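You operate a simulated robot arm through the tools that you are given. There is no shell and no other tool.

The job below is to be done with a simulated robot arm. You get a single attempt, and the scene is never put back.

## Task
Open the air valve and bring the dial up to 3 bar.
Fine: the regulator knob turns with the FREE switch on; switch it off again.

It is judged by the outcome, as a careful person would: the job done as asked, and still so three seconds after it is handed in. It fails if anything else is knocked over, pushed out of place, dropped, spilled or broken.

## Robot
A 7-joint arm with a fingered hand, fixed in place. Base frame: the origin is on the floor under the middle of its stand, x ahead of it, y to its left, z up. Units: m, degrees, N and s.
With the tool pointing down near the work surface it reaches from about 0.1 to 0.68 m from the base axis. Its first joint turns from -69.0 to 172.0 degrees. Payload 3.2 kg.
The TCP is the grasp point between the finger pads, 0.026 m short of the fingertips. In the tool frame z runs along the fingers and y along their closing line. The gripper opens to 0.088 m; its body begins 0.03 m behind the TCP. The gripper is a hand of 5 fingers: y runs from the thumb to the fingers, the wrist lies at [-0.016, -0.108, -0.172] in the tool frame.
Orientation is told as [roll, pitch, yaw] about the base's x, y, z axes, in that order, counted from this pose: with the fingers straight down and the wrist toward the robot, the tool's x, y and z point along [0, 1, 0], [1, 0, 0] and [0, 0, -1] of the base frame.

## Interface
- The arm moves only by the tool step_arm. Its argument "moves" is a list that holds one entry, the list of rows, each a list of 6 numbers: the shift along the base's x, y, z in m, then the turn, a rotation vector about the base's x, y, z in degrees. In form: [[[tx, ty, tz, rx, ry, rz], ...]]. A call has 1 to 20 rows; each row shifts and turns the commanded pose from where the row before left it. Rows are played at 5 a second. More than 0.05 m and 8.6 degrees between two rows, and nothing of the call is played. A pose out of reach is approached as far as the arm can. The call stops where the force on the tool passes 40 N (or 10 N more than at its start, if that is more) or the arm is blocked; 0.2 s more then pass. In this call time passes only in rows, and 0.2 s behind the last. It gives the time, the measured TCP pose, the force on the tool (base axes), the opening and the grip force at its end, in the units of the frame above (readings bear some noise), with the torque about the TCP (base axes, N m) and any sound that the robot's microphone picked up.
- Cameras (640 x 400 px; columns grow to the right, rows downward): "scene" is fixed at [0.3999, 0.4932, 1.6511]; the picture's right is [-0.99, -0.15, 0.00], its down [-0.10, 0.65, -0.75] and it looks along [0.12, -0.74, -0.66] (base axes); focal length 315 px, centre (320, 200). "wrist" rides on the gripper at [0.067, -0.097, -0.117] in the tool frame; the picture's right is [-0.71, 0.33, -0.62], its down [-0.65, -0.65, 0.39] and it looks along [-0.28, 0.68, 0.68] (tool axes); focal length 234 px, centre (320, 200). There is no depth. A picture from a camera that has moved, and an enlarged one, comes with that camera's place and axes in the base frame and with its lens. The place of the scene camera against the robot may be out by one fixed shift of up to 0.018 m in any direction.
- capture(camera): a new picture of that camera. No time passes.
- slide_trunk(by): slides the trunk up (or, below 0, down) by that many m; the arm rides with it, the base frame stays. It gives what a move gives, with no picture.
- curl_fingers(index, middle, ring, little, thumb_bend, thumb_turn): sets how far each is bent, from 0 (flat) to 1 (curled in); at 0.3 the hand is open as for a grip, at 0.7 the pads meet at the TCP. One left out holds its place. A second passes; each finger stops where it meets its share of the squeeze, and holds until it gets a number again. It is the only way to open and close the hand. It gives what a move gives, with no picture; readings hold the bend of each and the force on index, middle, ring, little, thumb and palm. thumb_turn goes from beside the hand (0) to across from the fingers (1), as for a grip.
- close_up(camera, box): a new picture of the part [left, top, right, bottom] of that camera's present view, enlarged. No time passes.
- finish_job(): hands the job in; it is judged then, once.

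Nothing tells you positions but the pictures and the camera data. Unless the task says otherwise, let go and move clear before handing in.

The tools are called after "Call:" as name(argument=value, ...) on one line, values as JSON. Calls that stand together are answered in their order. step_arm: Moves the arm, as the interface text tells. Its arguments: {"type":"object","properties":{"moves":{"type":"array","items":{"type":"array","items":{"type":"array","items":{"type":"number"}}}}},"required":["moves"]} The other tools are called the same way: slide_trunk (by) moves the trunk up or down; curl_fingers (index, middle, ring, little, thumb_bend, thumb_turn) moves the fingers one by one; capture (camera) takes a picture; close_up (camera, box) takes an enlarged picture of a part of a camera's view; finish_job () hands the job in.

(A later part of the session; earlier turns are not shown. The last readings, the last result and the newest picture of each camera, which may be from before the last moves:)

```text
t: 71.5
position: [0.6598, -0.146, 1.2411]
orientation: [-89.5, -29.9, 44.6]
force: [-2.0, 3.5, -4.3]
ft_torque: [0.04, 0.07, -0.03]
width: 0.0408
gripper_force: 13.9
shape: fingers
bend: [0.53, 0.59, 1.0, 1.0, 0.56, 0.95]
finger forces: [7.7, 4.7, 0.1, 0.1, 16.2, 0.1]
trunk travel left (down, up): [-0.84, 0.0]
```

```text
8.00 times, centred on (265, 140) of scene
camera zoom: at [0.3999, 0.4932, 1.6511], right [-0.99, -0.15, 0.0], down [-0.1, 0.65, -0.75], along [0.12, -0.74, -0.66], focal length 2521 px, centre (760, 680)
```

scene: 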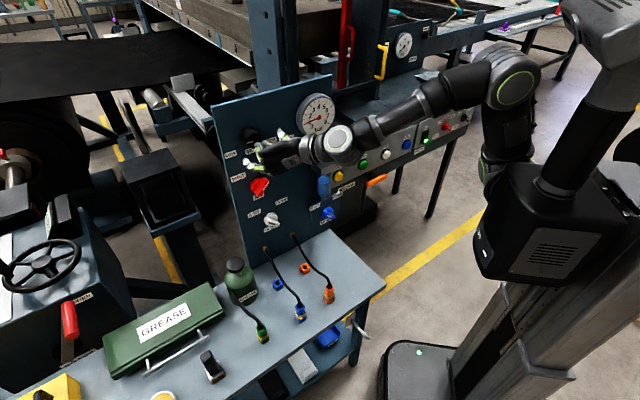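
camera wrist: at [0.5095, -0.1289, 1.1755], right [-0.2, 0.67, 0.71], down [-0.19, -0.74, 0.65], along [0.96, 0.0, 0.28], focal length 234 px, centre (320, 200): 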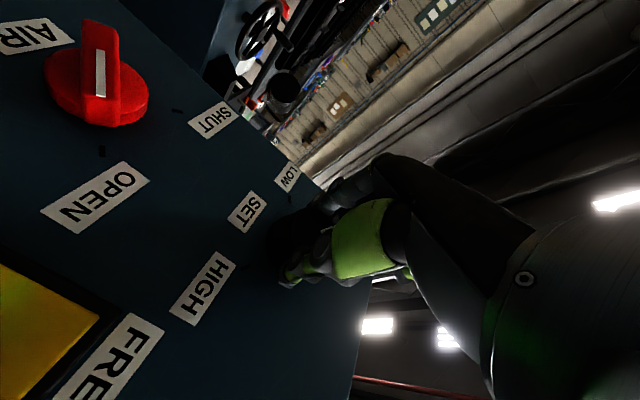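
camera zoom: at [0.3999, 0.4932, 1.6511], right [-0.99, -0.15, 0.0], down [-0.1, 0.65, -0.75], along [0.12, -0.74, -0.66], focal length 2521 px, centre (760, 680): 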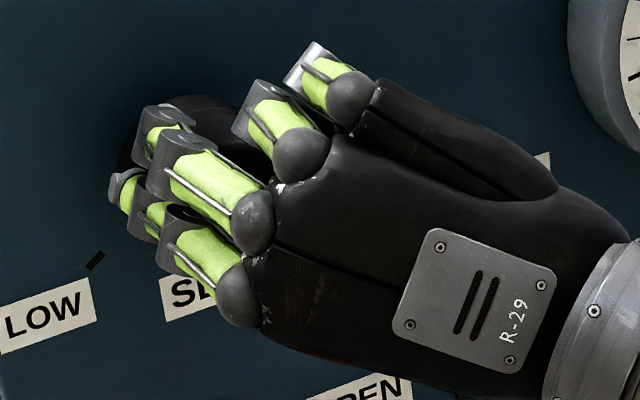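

Reading about 2.8 bar and nearly settled. I'll turn roughly 4.5° more and let it settle.

Call:
step_arm(moves=[[[0, 0, 0, 3.2, -3.2, 0], [0, 0, 0, 0, 0, 0], [0, 0, 0, 0, 0, 0], [0, 0, 0, 0, 0, 0], [0, 0, 0, 0, 0, 0], [0, 0, 0, 0, 0, 0], [0, 0, 0, 0, 0, 0], [0, 0, 0, 0, 0, 0], [0, 0, 0, 0, 0, 0], [0, 0, 0, 0, 0, 0], [0, 0, 0, 0, 0, 0], [0, 0, 0, 0, 0, 0], [0, 0, 0, 0, 0, 0], [0, 0, 0, 0, 0, 0], [0, 0, 0, 0, 0, 0], [0, 0, 0, 0, 0, 0]]])

Call:
close_up(camera="scene", box=[284, 92, 348, 132])

Call:
close_up(camera="scene", box=[300, 96, 332, 116])

```text
t: 74.9
position: [0.6593, -0.1448, 1.2421]
orientation: [-89.4, -34.5, 44.6]
force: [-1.9, 3.2, -2.5]
ft_torque: [0.0, 0.03, -0.02]
width: 0.0407
gripper_force: 15.0
shape: fingers
bend: [0.54, 0.59, 1.0, 1.0, 0.56, 0.95]
finger forces: [7.8, 4.8, 0.0, 0.0, 15.4, 0.0]
trunk travel left (down, up): [-0.84, 0.0]
```

```text
10.00 times, centred on (316, 112) of scene
camera zoom: at [0.3999, 0.4932, 1.6511], right [-0.99, -0.15, 0.0], down [-0.1, 0.65, -0.75], along [0.12, -0.74, -0.66], focal length 3151 px, centre (360, 1080)
```

zoom: 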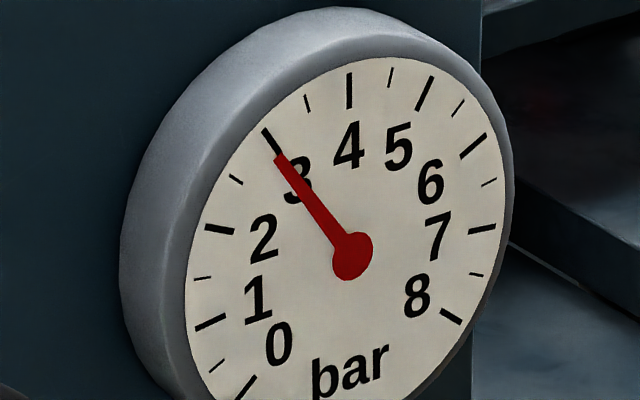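

```text
16.00 times, centred on (316, 106) of scene
camera zoom: at [0.3999, 0.4932, 1.6511], right [-0.99, -0.15, 0.0], down [-0.1, 0.65, -0.75], along [0.12, -0.74, -0.66], focal length 5042 px, centre (384, 1704)
```

zoom: 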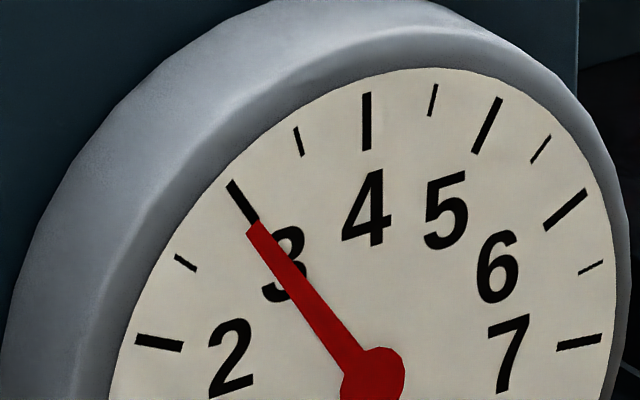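

The needle is just under the 3 mark (about 2.96). One tiny nudge of about 1.2°.

Call:
step_arm(moves=[[[0, 0, 0, 0.85, -0.85, 0], [0, 0, 0, 0, 0, 0], [0, 0, 0, 0, 0, 0], [0, 0, 0, 0, 0, 0], [0, 0, 0, 0, 0, 0], [0, 0, 0, 0, 0, 0], [0, 0, 0, 0, 0, 0], [0, 0, 0, 0, 0, 0], [0, 0, 0, 0, 0, 0], [0, 0, 0, 0, 0, 0], [0, 0, 0, 0, 0, 0], [0, 0, 0, 0, 0, 0], [0, 0, 0, 0, 0, 0], [0, 0, 0, 0, 0, 0], [0, 0, 0, 0, 0, 0]]])

Call:
close_up(camera="scene", box=[300, 96, 332, 116])

Call:
capture(camera="wrist")

```text
t: 78.1
position: [0.6588, -0.1449, 1.2414]
orientation: [-89.5, -35.7, 44.5]
force: [-0.7, 2.7, -3.8]
ft_torque: [0.02, 0.03, -0.01]
width: 0.041
gripper_force: 14.1
shape: fingers
bend: [0.54, 0.59, 1.0, 1.0, 0.56, 0.95]
finger forces: [7.4, 4.8, 0.0, 0.0, 16.2, 0.0]
trunk travel left (down, up): [-0.84, 0.0]
```

```text
16.00 times, centred on (316, 106) of scene
camera zoom: at [0.3999, 0.4932, 1.6511], right [-0.99, -0.15, 0.0], down [-0.1, 0.65, -0.75], along [0.12, -0.74, -0.66], focal length 5042 px, centre (384, 1704)
```

zoom: 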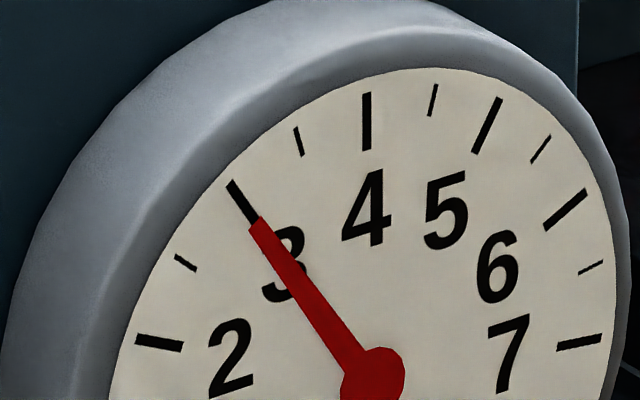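

```text
taken
camera wrist: at [0.5479, -0.0904, 1.132], right [-0.54, 0.34, 0.77], down [-0.37, -0.92, 0.14], along [0.76, -0.21, 0.62], focal length 234 px, centre (320, 200)
```

wrist: 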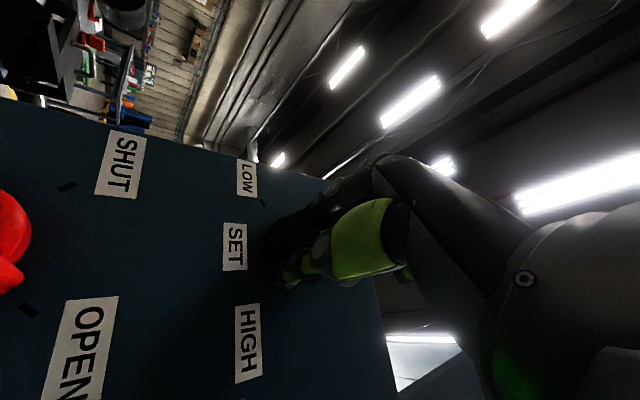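

The needle now sits right on the 3 mark. I'll release the knob evenly, then re-check the dial.

Call:
curl_fingers(index=0.35, middle=0.35, thumb_bend=0.35)

Call:
step_arm(moves=[[[0, 0, 0, 0, 0, 0], [0, 0, 0, 0, 0, 0], [0, 0, 0, 0, 0, 0], [0, 0, 0, 0, 0, 0], [0, 0, 0, 0, 0, 0], [0, 0, 0, 0, 0, 0], [0, 0, 0, 0, 0, 0], [0, 0, 0, 0, 0, 0]]])

Call:
close_up(camera="scene", box=[300, 96, 332, 116])

Call:
close_up(camera="scene", box=[225, 115, 305, 165])

```text
t: 79.1
position: [0.6586, -0.1462, 1.2416]
orientation: [-89.5, -35.7, 44.6]
force: [-0.5, -0.1, 0.0]
ft_torque: [-0.02, -0.01, -0.02]
width: 0.077
gripper_force: 0.2
shape: fingers
bend: [0.35, 0.35, 1.0, 1.0, 0.35, 0.97]
finger forces: [0.0, 0.0, 0.0, 0.0, 0.0, 0.0]
trunk travel left (down, up): [-0.84, 0.0]
```

```text
t: 80.9
position: [0.6583, -0.1459, 1.2392]
orientation: [-89.5, -35.7, 44.5]
force: [-0.6, 0.1, 0.1]
ft_torque: [0.03, -0.01, 0.02]
width: 0.0771
gripper_force: 0.1
shape: fingers
bend: [0.35, 0.35, 1.0, 1.0, 0.35, 0.97]
finger forces: [0.0, 0.0, 0.1, 0.0, 0.0, 0.0]
trunk travel left (down, up): [-0.84, 0.0]
```

```text
16.00 times, centred on (316, 106) of scene
camera zoom: at [0.3999, 0.4932, 1.6511], right [-0.99, -0.15, 0.0], down [-0.1, 0.65, -0.75], along [0.12, -0.74, -0.66], focal length 5042 px, centre (384, 1704)
```

zoom: 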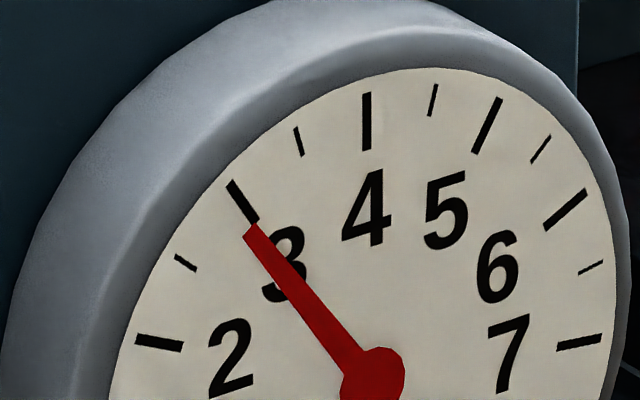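

```text
8.00 times, centred on (265, 140) of scene
camera zoom: at [0.3999, 0.4932, 1.6511], right [-0.99, -0.15, 0.0], down [-0.1, 0.65, -0.75], along [0.12, -0.74, -0.66], focal length 2521 px, centre (760, 680)
```

zoom: 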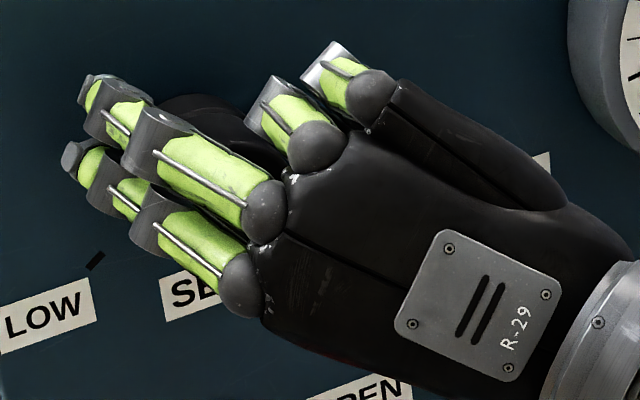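

On release the needle eased back a little, to about 2.93. I'll wait to see whether it is steady there.

Call:
step_arm(moves=[[[0, 0, 0, 0, 0, 0], [0, 0, 0, 0, 0, 0], [0, 0, 0, 0, 0, 0], [0, 0, 0, 0, 0, 0], [0, 0, 0, 0, 0, 0], [0, 0, 0, 0, 0, 0], [0, 0, 0, 0, 0, 0], [0, 0, 0, 0, 0, 0], [0, 0, 0, 0, 0, 0], [0, 0, 0, 0, 0, 0], [0, 0, 0, 0, 0, 0], [0, 0, 0, 0, 0, 0]]])

Call:
close_up(camera="scene", box=[300, 96, 332, 116])

```text
t: 83.5
position: [0.6584, -0.1463, 1.2413]
orientation: [-89.5, -35.6, 44.6]
force: [1.0, 0.2, -0.3]
ft_torque: [-0.03, 0.02, 0.02]
width: 0.0773
gripper_force: 0.0
shape: fingers
bend: [0.35, 0.35, 1.0, 1.0, 0.35, 0.97]
finger forces: [0.1, 0.0, 0.0, 0.1, 0.0, 0.0]
trunk travel left (down, up): [-0.84, 0.0]
```

```text
16.00 times, centred on (316, 106) of scene
camera zoom: at [0.3999, 0.4932, 1.6511], right [-0.99, -0.15, 0.0], down [-0.1, 0.65, -0.75], along [0.12, -0.74, -0.66], focal length 5042 px, centre (384, 1704)
```

zoom: 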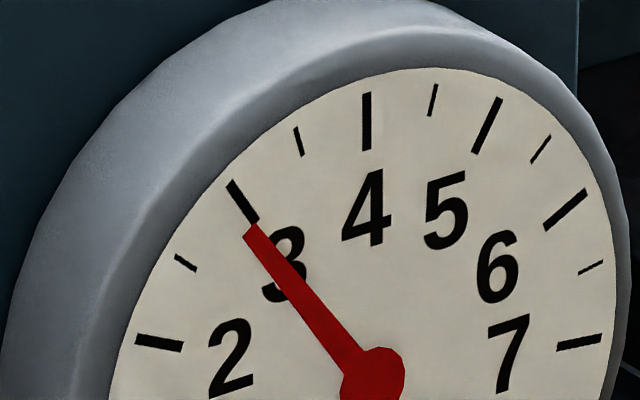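

It's steady at about 2.93, and I'd like it closer to 3. I'll roll the open hand back 5°, re-grip and trim it slightly past the mark to allow for the release.

Call:
step_arm(moves=[[[0, 0, -0.001, -3.5, 3.5, 0], [0, 0, 0, 0, 0, 0], [0, 0, 0, 0, 0, 0]]])

Call:
curl_fingers(index=0.5, middle=0.55, thumb_bend=0.52)

Call:
curl_fingers(index=0.66, middle=0.66, thumb_bend=0.66)

Call:
step_arm(moves=[[[0, 0, 0, 0, 0, 0], [0, 0, 0, 0, 0, 0], [0, 0, 0, 0, 0, 0], [0, 0, 0, 0, 0, 0], [0, 0, 0, 0, 0, 0], [0, 0, 0, 0, 0, 0], [0, 0, 0, 0, 0, 0], [0, 0, 0, 0, 0, 0]]])

Call:
close_up(camera="scene", box=[300, 96, 332, 116])

```text
t: 84.3
position: [0.6583, -0.1458, 1.2398]
orientation: [-89.4, -30.8, 44.6]
force: [0.7, 0.6, 0.7]
ft_torque: [-0.06, 0.03, -0.01]
width: 0.077
gripper_force: 0.0
shape: fingers
bend: [0.35, 0.35, 1.0, 1.0, 0.35, 0.97]
finger forces: [0.1, 0.0, 0.0, 0.0, 0.0, 0.0]
trunk travel left (down, up): [-0.84, 0.0]
```

```text
t: 85.3
position: [0.6592, -0.147, 1.2409]
orientation: [-89.4, -30.8, 44.6]
force: [1.5, 0.2, 0.0]
ft_torque: [-0.02, -0.02, 0.0]
width: 0.0449
gripper_force: 0.7
shape: fingers
bend: [0.5, 0.54, 1.0, 1.0, 0.52, 0.97]
finger forces: [0.3, 0.6, 0.0, 0.1, 0.5, 0.1]
trunk travel left (down, up): [-0.84, 0.0]
```

```text
t: 86.3
position: [0.657, -0.1446, 1.2414]
orientation: [-89.5, -30.8, 44.7]
force: [1.6, 1.8, 5.1]
ft_torque: [-0.05, -0.08, 0.05]
width: 0.0412
gripper_force: 12.5
shape: fingers
bend: [0.53, 0.59, 1.0, 1.0, 0.56, 0.97]
finger forces: [9.7, 5.7, 0.0, 0.1, 10.5, 0.0]
trunk travel left (down, up): [-0.84, 0.0]
```

```text
t: 88.1
position: [0.6582, -0.1457, 1.2398]
orientation: [-89.5, -30.8, 44.7]
force: [3.1, 2.0, 8.2]
ft_torque: [-0.06, -0.08, 0.04]
width: 0.0414
gripper_force: 13.5
shape: fingers
bend: [0.53, 0.59, 1.0, 1.0, 0.56, 0.97]
finger forces: [10.3, 6.5, 0.1, 0.0, 10.0, 0.0]
trunk travel left (down, up): [-0.84, 0.0]
```

```text
16.00 times, centred on (316, 106) of scene
camera zoom: at [0.3999, 0.4932, 1.6511], right [-0.99, -0.15, 0.0], down [-0.1, 0.65, -0.75], along [0.12, -0.74, -0.66], focal length 5042 px, centre (384, 1704)
```

zoom: 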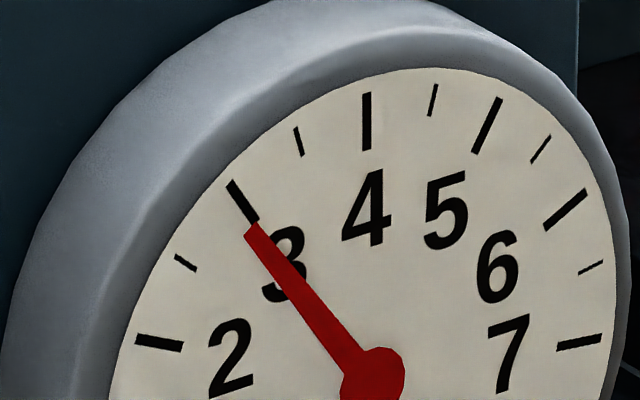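

Call:
step_arm(moves=[[[0, 0, 0, 2.8, -2.8, 0], [0, 0, 0, 0, 0, 0], [0, 0, 0, 0, 0, 0], [0, 0, 0, 0, 0, 0], [0, 0, 0, 0, 0, 0], [0, 0, 0, 0, 0, 0], [0, 0, 0, 0, 0, 0], [0, 0, 0, 0, 0, 0], [0, 0, 0, 0, 0, 0], [0, 0, 0, 0, 0, 0], [0, 0, 0, 0, 0, 0], [0, 0, 0, 0, 0, 0]]])

Call:
close_up(camera="scene", box=[300, 96, 332, 116])

```text
t: 90.7
position: [0.6586, -0.1453, 1.2403]
orientation: [-89.3, -34.7, 44.6]
force: [-0.4, 1.0, 2.9]
ft_torque: [-0.05, -0.04, 0.03]
width: 0.0413
gripper_force: 12.6
shape: fingers
bend: [0.53, 0.59, 1.0, 1.0, 0.56, 0.97]
finger forces: [8.6, 5.1, 0.0, 0.1, 11.6, 0.0]
trunk travel left (down, up): [-0.84, 0.0]
```

```text
16.00 times, centred on (316, 106) of scene
camera zoom: at [0.3999, 0.4932, 1.6511], right [-0.99, -0.15, 0.0], down [-0.1, 0.65, -0.75], along [0.12, -0.74, -0.66], focal length 5042 px, centre (384, 1704)
```

zoom: 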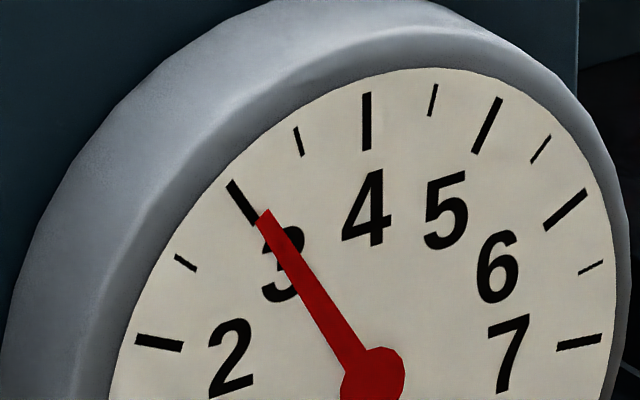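

It reads about 3.06. Releasing the grip again and checking.

Call:
curl_fingers(index=0.35, middle=0.35, thumb_bend=0.35)

Call:
step_arm(moves=[[[0, 0, 0, 0, 0, 0], [0, 0, 0, 0, 0, 0], [0, 0, 0, 0, 0, 0], [0, 0, 0, 0, 0, 0], [0, 0, 0, 0, 0, 0], [0, 0, 0, 0, 0, 0], [0, 0, 0, 0, 0, 0], [0, 0, 0, 0, 0, 0], [0, 0, 0, 0, 0, 0], [0, 0, 0, 0, 0, 0]]])

Call:
close_up(camera="scene", box=[300, 96, 332, 116])

```text
t: 91.7
position: [0.6597, -0.1467, 1.2395]
orientation: [-89.4, -34.7, 44.6]
force: [0.1, -0.3, 0.3]
ft_torque: [0.01, 0.0, 0.01]
width: 0.0772
gripper_force: 0.1
shape: fingers
bend: [0.35, 0.35, 1.0, 1.0, 0.35, 0.97]
finger forces: [0.1, 0.0, 0.0, 0.0, 0.0, 0.0]
trunk travel left (down, up): [-0.84, 0.0]
```

```text
t: 93.9
position: [0.6578, -0.1466, 1.2402]
orientation: [-89.4, -34.7, 44.6]
force: [0.2, -0.9, 0.1]
ft_torque: [0.01, 0.01, 0.03]
width: 0.0772
gripper_force: 0.1
shape: fingers
bend: [0.35, 0.35, 1.0, 1.0, 0.35, 0.97]
finger forces: [0.1, 0.0, 0.0, 0.0, 0.1, 0.1]
trunk travel left (down, up): [-0.84, 0.0]
```

```text
16.00 times, centred on (316, 106) of scene
camera zoom: at [0.3999, 0.4932, 1.6511], right [-0.99, -0.15, 0.0], down [-0.1, 0.65, -0.75], along [0.12, -0.74, -0.66], focal length 5042 px, centre (384, 1704)
```

zoom: 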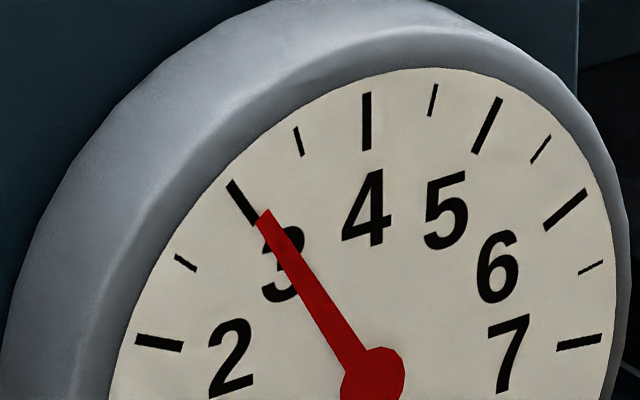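

It held this time. I'll zoom in further to read it accurately.

Call:
close_up(camera="scene", box=[308, 102, 328, 122])

Call:
close_up(camera="scene", box=[284, 92, 348, 132])

```text
16.00 times, centred on (318, 112) of scene
camera zoom: at [0.3999, 0.4932, 1.6511], right [-0.99, -0.15, 0.0], down [-0.1, 0.65, -0.75], along [0.12, -0.74, -0.66], focal length 5042 px, centre (352, 1608)
```

zoom: 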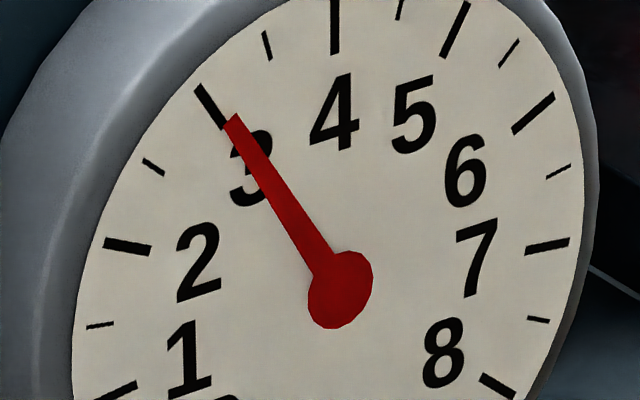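

```text
10.00 times, centred on (316, 112) of scene
camera zoom: at [0.3999, 0.4932, 1.6511], right [-0.99, -0.15, 0.0], down [-0.1, 0.65, -0.75], along [0.12, -0.74, -0.66], focal length 3151 px, centre (360, 1080)
```

zoom: 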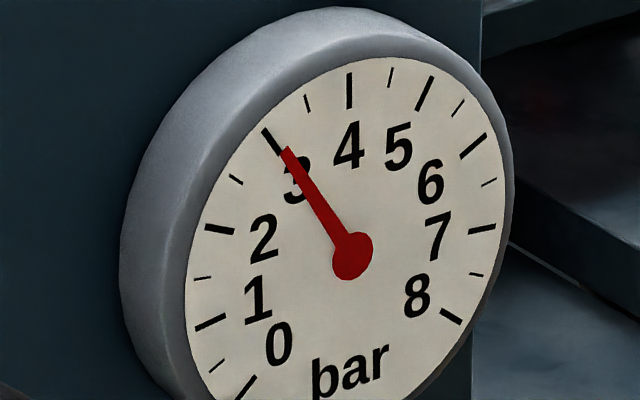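

I read about 3.07. I'll re-grip and trim back about 2°.

Call:
curl_fingers(index=0.5, middle=0.55, thumb_bend=0.52)

Call:
curl_fingers(index=0.66, middle=0.66, thumb_bend=0.66)

Call:
step_arm(moves=[[[0, 0, 0, -1.5, 1.5, 0], [0, 0, 0, 0, 0, 0], [0, 0, 0, 0, 0, 0], [0, 0, 0, 0, 0, 0], [0, 0, 0, 0, 0, 0], [0, 0, 0, 0, 0, 0], [0, 0, 0, 0, 0, 0], [0, 0, 0, 0, 0, 0], [0, 0, 0, 0, 0, 0], [0, 0, 0, 0, 0, 0], [0, 0, 0, 0, 0, 0], [0, 0, 0, 0, 0, 0]]])

Call:
close_up(camera="scene", box=[308, 102, 328, 122])

```text
t: 94.9
position: [0.6588, -0.147, 1.2404]
orientation: [-89.4, -34.8, 44.5]
force: [-0.8, 0.1, 0.6]
ft_torque: [-0.05, 0.0, -0.03]
width: 0.0451
gripper_force: 0.6
shape: fingers
bend: [0.5, 0.54, 1.0, 1.0, 0.51, 0.97]
finger forces: [0.1, 0.1, 0.0, 0.1, 0.7, 0.0]
trunk travel left (down, up): [-0.84, 0.0]
```

```text
t: 95.9
position: [0.658, -0.1453, 1.2419]
orientation: [-89.4, -34.8, 44.6]
force: [2.6, 0.8, 4.6]
ft_torque: [-0.01, -0.1, 0.02]
width: 0.0414
gripper_force: 12.5
shape: fingers
bend: [0.54, 0.59, 1.0, 1.0, 0.56, 0.97]
finger forces: [10.0, 5.1, 0.1, 0.0, 10.8, 0.0]
trunk travel left (down, up): [-0.84, 0.0]
```

```text
t: 98.5
position: [0.6585, -0.1454, 1.2417]
orientation: [-89.5, -32.5, 44.7]
force: [4.2, 0.6, 8.4]
ft_torque: [-0.06, -0.16, 0.06]
width: 0.0412
gripper_force: 13.7
shape: fingers
bend: [0.53, 0.59, 1.0, 1.0, 0.56, 0.97]
finger forces: [10.7, 6.7, 0.0, 0.1, 9.9, 0.0]
trunk travel left (down, up): [-0.84, 0.0]
```

```text
16.00 times, centred on (318, 112) of scene
camera zoom: at [0.3999, 0.4932, 1.6511], right [-0.99, -0.15, 0.0], down [-0.1, 0.65, -0.75], along [0.12, -0.74, -0.66], focal length 5042 px, centre (352, 1608)
```

zoom: 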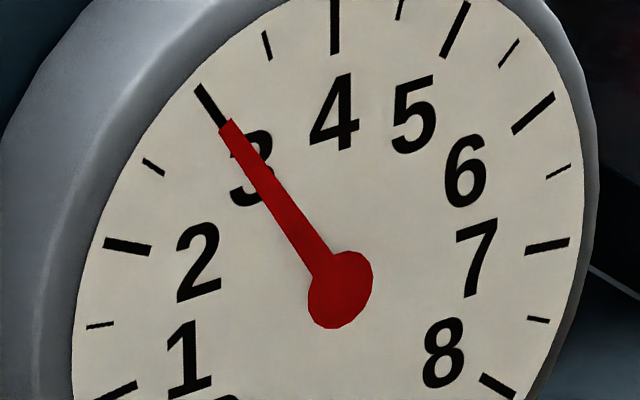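

Reading about 3.0–3.02. Releasing.

Call:
curl_fingers(index=0.35, middle=0.35, thumb_bend=0.35)

Call:
step_arm(moves=[[[0, 0, 0, 0, 0, 0], [0, 0, 0, 0, 0, 0], [0, 0, 0, 0, 0, 0], [0, 0, 0, 0, 0, 0], [0, 0, 0, 0, 0, 0], [0, 0, 0, 0, 0, 0], [0, 0, 0, 0, 0, 0], [0, 0, 0, 0, 0, 0], [0, 0, 0, 0, 0, 0], [0, 0, 0, 0, 0, 0]]])

Call:
close_up(camera="scene", box=[308, 102, 328, 122])

```text
t: 99.5
position: [0.6588, -0.1457, 1.2404]
orientation: [-89.4, -32.6, 44.6]
force: [-0.7, 0.2, -0.5]
ft_torque: [0.0, -0.01, -0.01]
width: 0.0774
gripper_force: 0.0
shape: fingers
bend: [0.35, 0.35, 1.0, 1.0, 0.35, 0.97]
finger forces: [0.0, 0.1, 0.1, 0.1, 0.1, 0.0]
trunk travel left (down, up): [-0.84, 0.0]
```

```text
t: 101.7
position: [0.6577, -0.1462, 1.2394]
orientation: [-89.4, -32.6, 44.5]
force: [-0.4, -0.3, 0.4]
ft_torque: [0.0, 0.03, 0.01]
width: 0.0773
gripper_force: 0.0
shape: fingers
bend: [0.35, 0.35, 1.0, 1.0, 0.35, 0.97]
finger forces: [0.0, 0.0, 0.0, 0.0, 0.0, 0.1]
trunk travel left (down, up): [-0.84, 0.0]
```

```text
16.00 times, centred on (318, 112) of scene
camera zoom: at [0.3999, 0.4932, 1.6511], right [-0.99, -0.15, 0.0], down [-0.1, 0.65, -0.75], along [0.12, -0.74, -0.66], focal length 5042 px, centre (352, 1608)
```

zoom: 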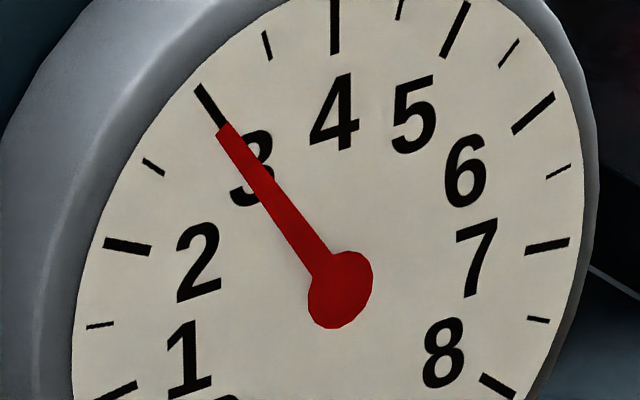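

The dial reads 3.0 (needle pointing straight at the 3 mark). I'll open a touch more and withdraw straight out without brushing the knob.

Call:
curl_fingers(index=0.3, middle=0.3, thumb_bend=0.3)

Call:
step_arm(moves=[[[-0.0071, 0.0071, 0, 0, 0, 0], [-0.0071, 0.0071, 0, 0, 0, 0], [-0.0071, 0.0071, 0, 0, 0, 0], [-0.0071, 0.0071, 0, 0, 0, 0], [-0.0071, 0.0071, 0, 0, 0, 0], [0, 0, 0, 0, 0, 0]]])

Call:
capture(camera="wrist")

Call:
close_up(camera="scene", box=[210, 80, 370, 180])

```text
t: 102.7
position: [0.6575, -0.1462, 1.2407]
orientation: [-89.4, -32.6, 44.6]
force: [0.0, -0.5, 0.2]
ft_torque: [-0.03, 0.02, -0.02]
width: 0.0873
gripper_force: 0.0
shape: fingers
bend: [0.3, 0.3, 1.0, 1.0, 0.3, 0.97]
finger forces: [0.0, 0.0, 0.0, 0.1, 0.0, 0.1]
trunk travel left (down, up): [-0.84, 0.0]
```

```text
t: 104.1
position: [0.6242, -0.1103, 1.2393]
orientation: [-89.3, -32.6, 44.5]
force: [0.2, 1.0, -0.8]
ft_torque: [0.0, -0.01, -0.02]
width: 0.0873
gripper_force: 0.0
shape: fingers
bend: [0.3, 0.3, 1.0, 1.0, 0.3, 0.97]
finger forces: [0.0, 0.0, 0.1, 0.0, 0.0, 0.0]
trunk travel left (down, up): [-0.84, 0.0]
```

```text
taken
camera wrist: at [0.508, -0.0589, 1.1331], right [-0.51, 0.36, 0.78], down [-0.36, -0.91, 0.19], along [0.78, -0.19, 0.59], focal length 234 px, centre (320, 200)
```

wrist: 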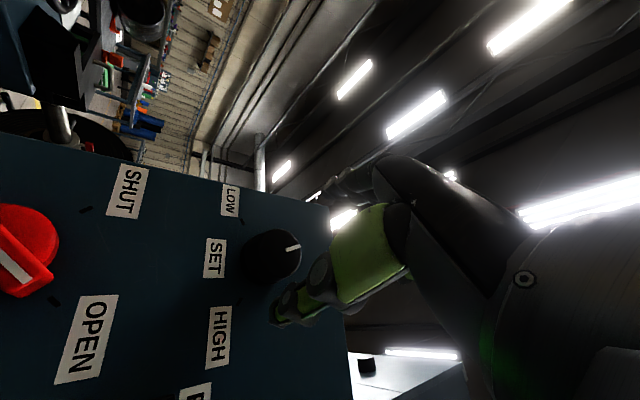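

```text
4.00 times, centred on (290, 130) of scene
camera zoom: at [0.3999, 0.4932, 1.6511], right [-0.99, -0.15, 0.0], down [-0.1, 0.65, -0.75], along [0.12, -0.74, -0.66], focal length 1261 px, centre (440, 480)
```

zoom: 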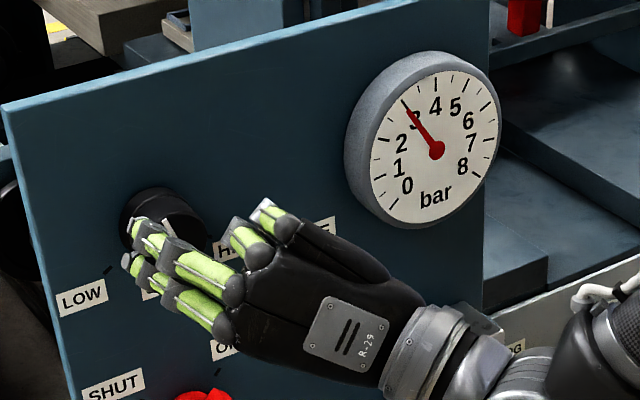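

The needle holds at 3 and the hand is clear of the knob. Next I'll form the pinch probe again and slide along to in front of the FREE rocker, still at this height.

Call:
curl_fingers(index=0.7, middle=1.0, ring=1.0, little=1.0, thumb_bend=0.7)

Call:
step_arm(moves=[[[-0.0126, -0.0127, -0.0015, -3.84, 3.84, 0.08], [-0.0126, -0.0127, -0.0015, -3.84, 3.84, 0.08], [-0.0126, -0.0127, -0.0015, -3.84, 3.84, 0.08], [-0.0126, -0.0127, -0.0015, -3.84, 3.84, 0.08], [-0.0126, -0.0127, -0.0015, -3.84, 3.84, 0.08], [-0.0126, -0.0127, -0.0015, -3.84, 3.84, 0.08], [0, 0, 0, 0, 0, 0]]])

Call:
capture(camera="wrist")

Call:
capture(camera="scene")

```text
t: 105.1
position: [0.6242, -0.1109, 1.2404]
orientation: [-89.3, -32.7, 44.6]
force: [-0.1, -0.1, -0.5]
ft_torque: [0.0, 0.02, 0.01]
width: 0.0035
gripper_force: 0.2
shape: fingers
bend: [0.7, 1.0, 1.0, 1.0, 0.7, 0.97]
finger forces: [0.0, 0.1, 0.0, 0.0, 0.0, 0.0]
trunk travel left (down, up): [-0.84, 0.0]
```

```text
t: 106.7
position: [0.554, -0.1929, 1.2246]
orientation: [-89.2, -0.4, 45.2]
force: [-0.3, 0.0, 0.6]
ft_torque: [0.0, 0.01, -0.02]
width: 0.0036
gripper_force: 0.1
shape: fingers
bend: [0.7, 1.0, 1.0, 1.0, 0.7, 0.97]
finger forces: [0.0, 0.0, 0.0, 0.1, 0.1, 0.1]
out of reach, approached as far as the arm can: row 6
trunk travel left (down, up): [-0.84, 0.0]
```

```text
taken
camera wrist: at [0.4033, -0.1773, 1.1599], right [-0.21, 0.66, 0.72], down [-0.18, -0.75, 0.64], along [0.96, 0.0, 0.27], focal length 234 px, centre (320, 200)
```

wrist: 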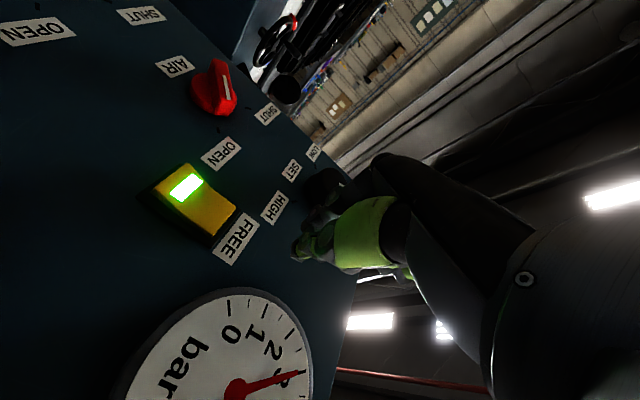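

```text
taken
```

scene: 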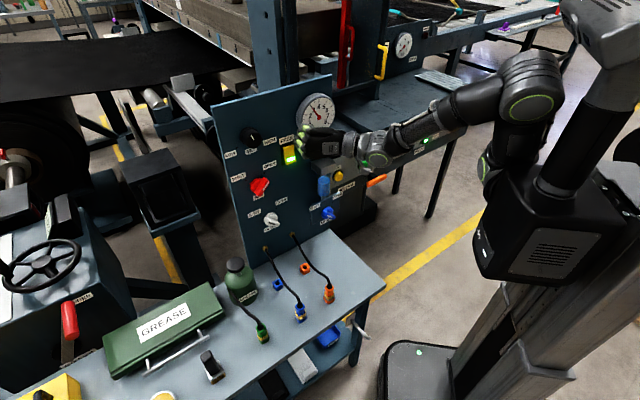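

In front of FREE, tip about 5 cm off the panel. I'll lower the trunk 9.4 cm to bring the tip level with the rocker's lower half without changing the arm pose.

Call:
slide_trunk(by=-0.094)

Call:
close_up(camera="wrist", box=[200, 180, 360, 280])

Call:
close_up(camera="scene", box=[270, 130, 350, 180])

```text
t: 108.0
position: [0.5555, -0.1934, 1.1304]
orientation: [-89.2, -0.4, 45.1]
force: [0.5, -0.2, 0.6]
ft_torque: [-0.01, -0.04, 0.01]
width: 0.0037
gripper_force: 0.1
shape: fingers
bend: [0.7, 1.0, 1.0, 1.0, 0.7, 0.97]
finger forces: [0.1, 0.0, 0.0, 0.1, 0.0, 0.0]
trunk travel left (down, up): [-0.746, 0.094]
```

```text
4.00 times, centred on (280, 230) of wrist
camera zoom: at [0.403, -0.1781, 1.065], right [-0.2, 0.67, 0.72], down [-0.18, -0.75, 0.64], along [0.96, 0.0, 0.27], focal length 937 px, centre (480, 80)
```

zoom: 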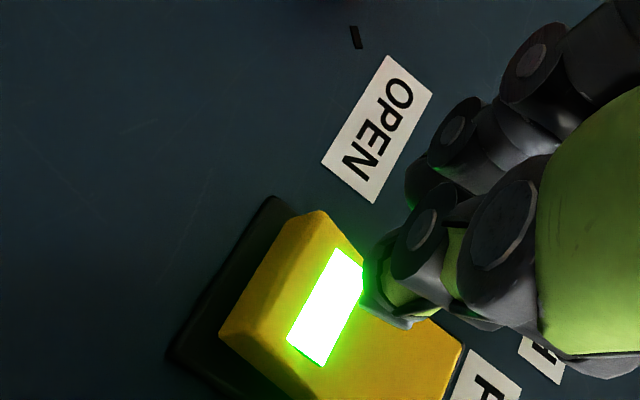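

```text
8.00 times, centred on (310, 155) of scene
camera zoom: at [0.3999, 0.4932, 1.6511], right [-0.99, -0.15, 0.0], down [-0.1, 0.65, -0.75], along [0.12, -0.74, -0.66], focal length 2521 px, centre (400, 560)
```

zoom: 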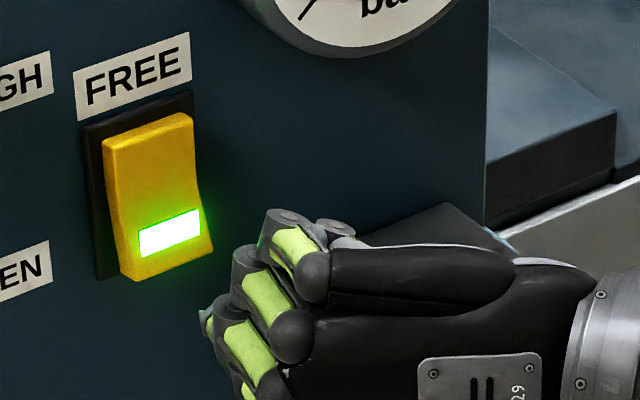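

The tip would land about 14 mm above the rocker's lower edge, so I'll go 5 mm lower and advance to near contact.

Call:
step_arm(moves=[[[0, 0, -0.005, 0, 0, 0], [0.0035, -0.0035, 0, 0, 0, 0], [0.0035, -0.0035, 0, 0, 0, 0], [0.0035, -0.0035, 0, 0, 0, 0], [0.0035, -0.0035, 0, 0, 0, 0], [0, 0, 0, 0, 0, 0]]])

Call:
close_up(camera="wrist", box=[200, 180, 360, 280])

Call:
close_up(camera="scene", box=[270, 130, 350, 180])

```text
t: 109.4
position: [0.568, -0.2087, 1.1263]
orientation: [-89.2, -0.7, 45.0]
force: [0.5, -0.6, -0.2]
ft_torque: [-0.01, -0.02, 0.0]
width: 0.0037
gripper_force: 0.0
shape: fingers
bend: [0.7, 1.0, 1.0, 1.0, 0.7, 0.97]
finger forces: [0.0, 0.0, 0.0, 0.0, 0.1, 0.0]
trunk travel left (down, up): [-0.746, 0.094]
```

```text
4.00 times, centred on (280, 230) of wrist
camera zoom: at [0.4171, -0.1925, 1.0612], right [-0.2, 0.66, 0.72], down [-0.19, -0.75, 0.64], along [0.96, 0.0, 0.28], focal length 937 px, centre (480, 80)
```

zoom: 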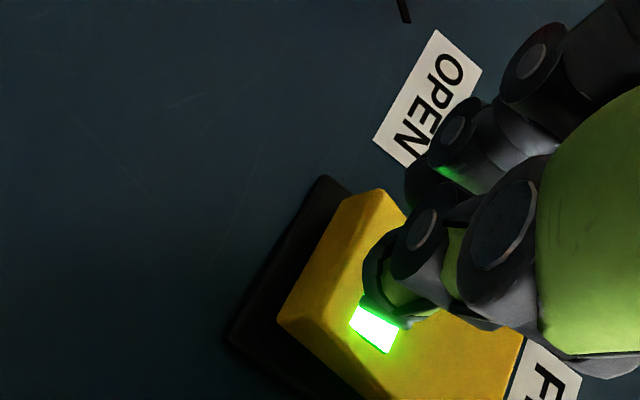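

```text
8.00 times, centred on (310, 155) of scene
camera zoom: at [0.3999, 0.4932, 1.6511], right [-0.99, -0.15, 0.0], down [-0.1, 0.65, -0.75], along [0.12, -0.74, -0.66], focal length 2521 px, centre (400, 560)
```

zoom: 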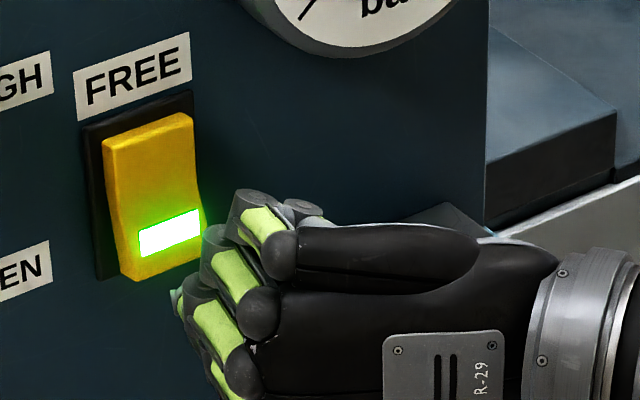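

Call:
step_arm(moves=[[[0.0021, -0.0021, 0, 0, 0, 0], [0.0021, -0.0021, 0, 0, 0, 0], [0.0021, -0.0021, 0, 0, 0, 0]]])

Call:
close_up(camera="wrist", box=[200, 180, 360, 280])

```text
t: 110.2
position: [0.5735, -0.2144, 1.1272]
orientation: [-89.1, -0.8, 45.0]
force: [0.7, -0.3, 0.3]
ft_torque: [0.0, -0.01, 0.01]
width: 0.0036
gripper_force: 0.1
shape: fingers
bend: [0.7, 1.0, 1.0, 1.0, 0.7, 0.97]
finger forces: [0.0, 0.0, 0.1, 0.0, 0.0, 0.0]
trunk travel left (down, up): [-0.746, 0.094]
```

```text
4.00 times, centred on (280, 230) of wrist
camera zoom: at [0.4229, -0.1986, 1.0618], right [-0.21, 0.66, 0.72], down [-0.19, -0.75, 0.63], along [0.96, 0.0, 0.28], focal length 937 px, centre (480, 80)
```

zoom: 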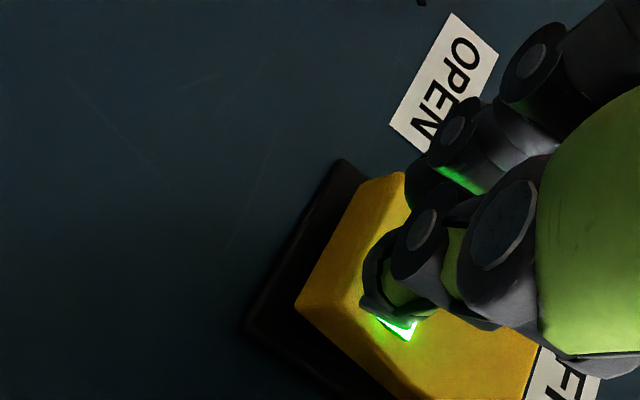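

Call:
step_arm(moves=[[[0.0021, -0.0021, 0, 0, 0, 0], [0.0021, -0.0021, 0, 0, 0, 0]]])

Call:
close_up(camera="wrist", box=[200, 180, 360, 280])

```text
t: 110.8
position: [0.5793, -0.2192, 1.1267]
orientation: [-89.2, -1.0, 44.9]
force: [-0.4, 1.6, -0.2]
ft_torque: [0.02, 0.02, 0.02]
width: 0.0034
gripper_force: 0.2
shape: fingers
bend: [0.7, 1.0, 1.0, 1.0, 0.7, 0.97]
finger forces: [0.0, 0.0, 0.0, 0.1, 0.2, 0.0]
trunk travel left (down, up): [-0.746, 0.094]
```

```text
4.00 times, centred on (280, 230) of wrist
camera zoom: at [0.4273, -0.2033, 1.0623], right [-0.21, 0.66, 0.72], down [-0.19, -0.75, 0.63], along [0.96, -0.01, 0.28], focal length 937 px, centre (480, 80)
```

zoom: 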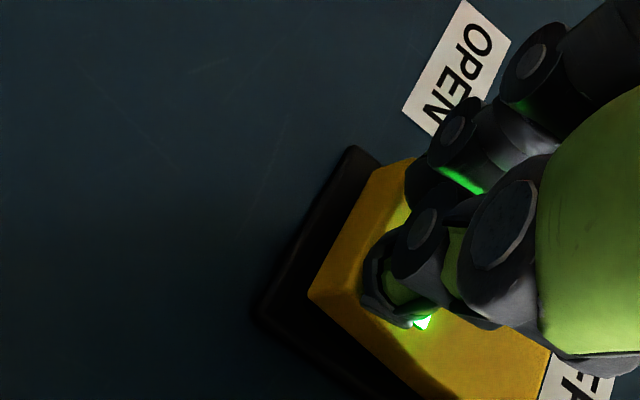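

At the point of contact with the lower half. Pressing in.

Call:
step_arm(moves=[[[0.0019, -0.0019, 0, 0, 0, 0], [0.0019, -0.0019, 0, 0, 0, 0]]])

Call:
close_up(camera="wrist", box=[200, 180, 360, 280])

Call:
close_up(camera="scene", box=[270, 130, 350, 180])

```text
t: 111.4
position: [0.583, -0.2233, 1.128]
orientation: [-89.1, -1.0, 45.0]
force: [0.5, -0.2, 1.1]
ft_torque: [0.02, -0.01, 0.01]
width: 0.0033
gripper_force: 0.1
shape: fingers
bend: [0.7, 1.0, 1.0, 1.0, 0.7, 0.97]
finger forces: [0.1, 0.0, 0.0, 0.0, 0.0, 0.0]
trunk travel left (down, up): [-0.746, 0.094]
```

```text
4.00 times, centred on (280, 230) of wrist
camera zoom: at [0.4316, -0.2075, 1.0624], right [-0.21, 0.66, 0.72], down [-0.19, -0.75, 0.63], along [0.96, -0.01, 0.28], focal length 937 px, centre (480, 80)
```

zoom: 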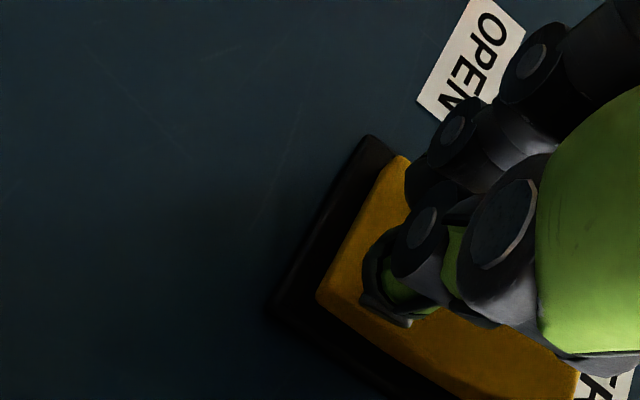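

```text
8.00 times, centred on (310, 155) of scene
camera zoom: at [0.3999, 0.4932, 1.6511], right [-0.99, -0.15, 0.0], down [-0.1, 0.65, -0.75], along [0.12, -0.74, -0.66], focal length 2521 px, centre (400, 560)
```

zoom: 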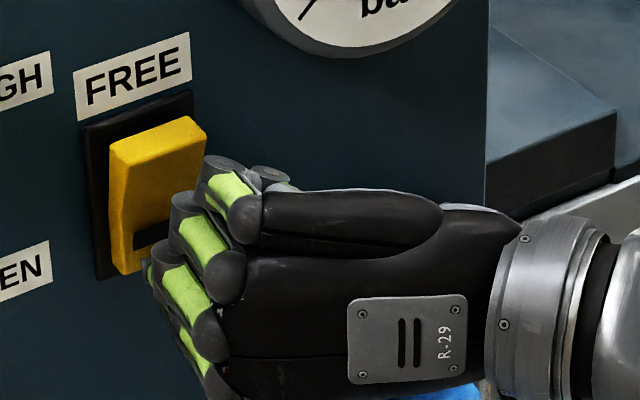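

The lamp is off and the top half stands proud again, so FREE is off. I'll back straight out gently and check the dial.

Call:
step_arm(moves=[[[-0.0053, 0.0053, 0, 0, 0, 0], [-0.0053, 0.0053, 0, 0, 0, 0], [-0.0053, 0.0053, 0, 0, 0, 0], [-0.0053, 0.0053, 0, 0, 0, 0], [0, 0, 0, 0, 0, 0]]])

Call:
capture(camera="scene")

Call:
close_up(camera="scene", box=[308, 102, 328, 122])

Call:
close_up(camera="scene", box=[225, 115, 305, 165])

```text
t: 112.6
position: [0.5608, -0.2006, 1.1258]
orientation: [-89.1, -0.5, 45.0]
force: [0.1, 0.0, -0.4]
ft_torque: [0.03, -0.01, 0.0]
width: 0.0033
gripper_force: 0.0
shape: fingers
bend: [0.7, 1.0, 1.0, 1.0, 0.7, 0.97]
finger forces: [0.1, 0.0, 0.1, 0.1, 0.1, 0.0]
trunk travel left (down, up): [-0.746, 0.094]
```

```text
taken
```

scene: 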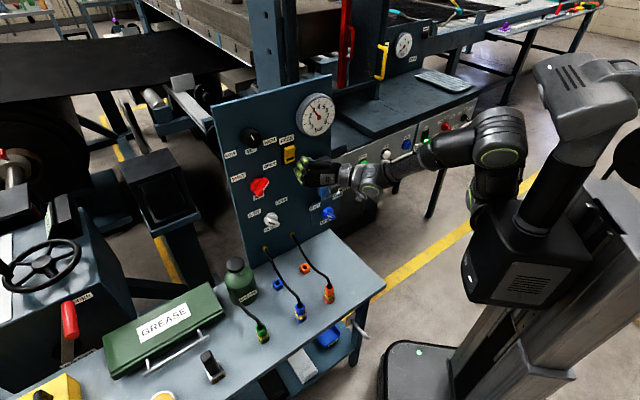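

```text
16.00 times, centred on (318, 112) of scene
camera zoom: at [0.3999, 0.4932, 1.6511], right [-0.99, -0.15, 0.0], down [-0.1, 0.65, -0.75], along [0.12, -0.74, -0.66], focal length 5042 px, centre (352, 1608)
```

zoom: 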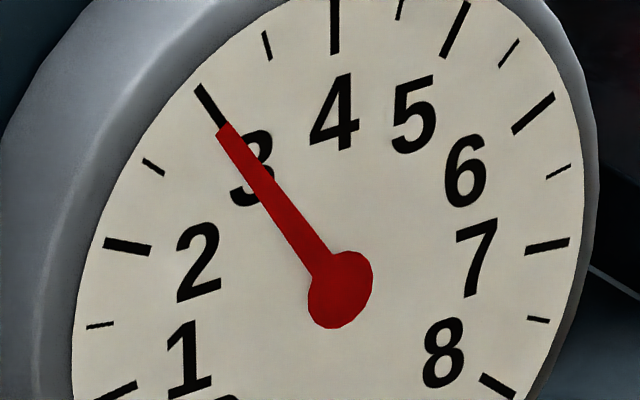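

```text
8.00 times, centred on (265, 140) of scene
camera zoom: at [0.3999, 0.4932, 1.6511], right [-0.99, -0.15, 0.0], down [-0.1, 0.65, -0.75], along [0.12, -0.74, -0.66], focal length 2521 px, centre (760, 680)
```

zoom: 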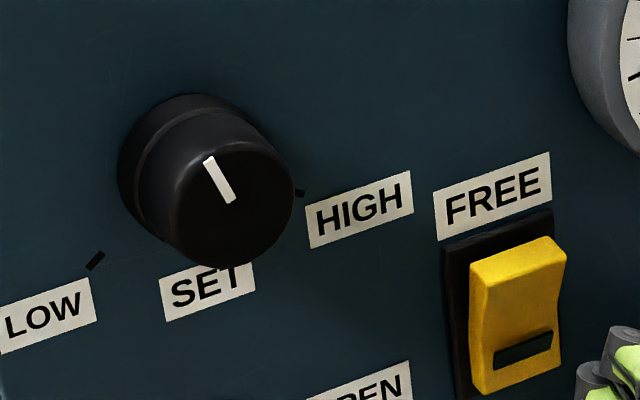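

Everything reads correctly: dial on 3, FREE off, AIR open. I'll move the hand well clear, letting it tip down as it retreats so the wrist stays within its limits.

Call:
step_arm(moves=[[[-0.007, 0.009, 0.004, 6, 2.3, -2.3], [-0.009, 0.012, 0.008, 6, 2.3, -2.3], [-0.01, 0.015, 0.01, 6, 2.3, -2.3], [-0.01, 0.018, 0.012, 6, 2.3, -2.3], [-0.01, 0.02, 0.014, 3, 1.2, -1.2], [-0.01, 0.02, 0.014, 0, 0, 0], [-0.01, 0.02, 0.014, 0, 0, 0], [-0.01, 0.02, 0.014, 0, 0, 0], [0, 0, 0, 0, 0, 0]]])

Call:
capture(camera="scene")

Call:
close_up(camera="scene", box=[210, 80, 370, 180])

Call:
close_up(camera="scene", box=[220, 160, 380, 260])

```text
t: 114.6
position: [0.5284, -0.0787, 1.1558]
orientation: [-61.8, -9.0, 32.3]
force: [0.3, -0.5, 0.0]
ft_torque: [0.02, -0.01, -0.01]
width: 0.0031
gripper_force: 0.0
shape: fingers
bend: [0.7, 1.0, 1.0, 1.0, 0.7, 0.97]
finger forces: [0.0, 0.0, 0.0, 0.1, 0.1, 0.1]
out of reach, approached as far as the arm can: row 1, 2, 3, 4, 5
trunk travel left (down, up): [-0.746, 0.094]
```

```text
taken
```

scene: 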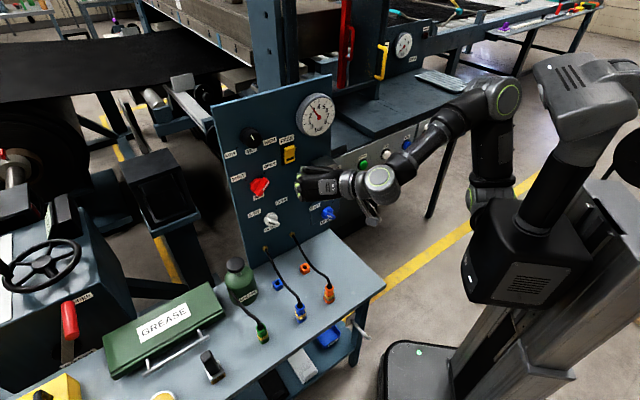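

```text
4.00 times, centred on (290, 130) of scene
camera zoom: at [0.3999, 0.4932, 1.6511], right [-0.99, -0.15, 0.0], down [-0.1, 0.65, -0.75], along [0.12, -0.74, -0.66], focal length 1261 px, centre (440, 480)
```

zoom: 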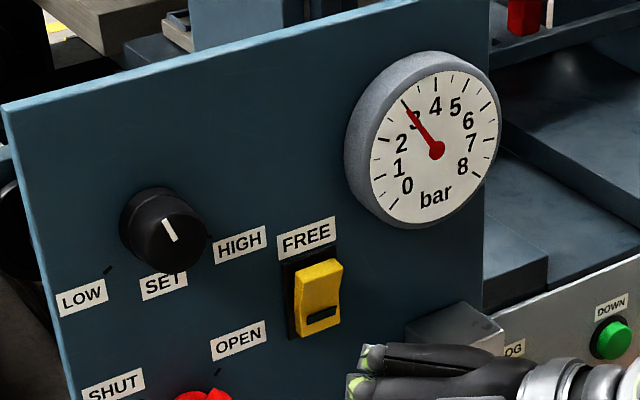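

```text
4.00 times, centred on (300, 210) of scene
camera zoom: at [0.3999, 0.4932, 1.6511], right [-0.99, -0.15, 0.0], down [-0.1, 0.65, -0.75], along [0.12, -0.74, -0.66], focal length 1261 px, centre (400, 160)
```

zoom: 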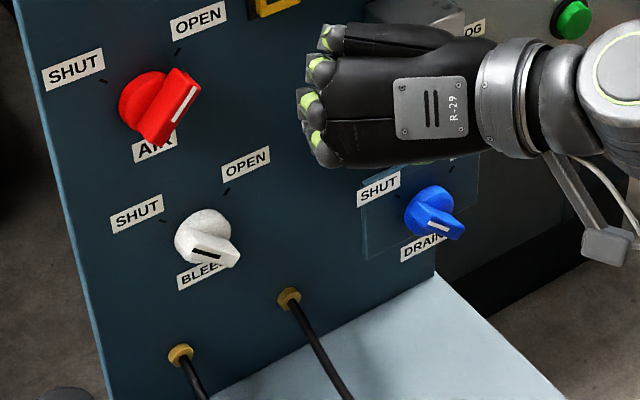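

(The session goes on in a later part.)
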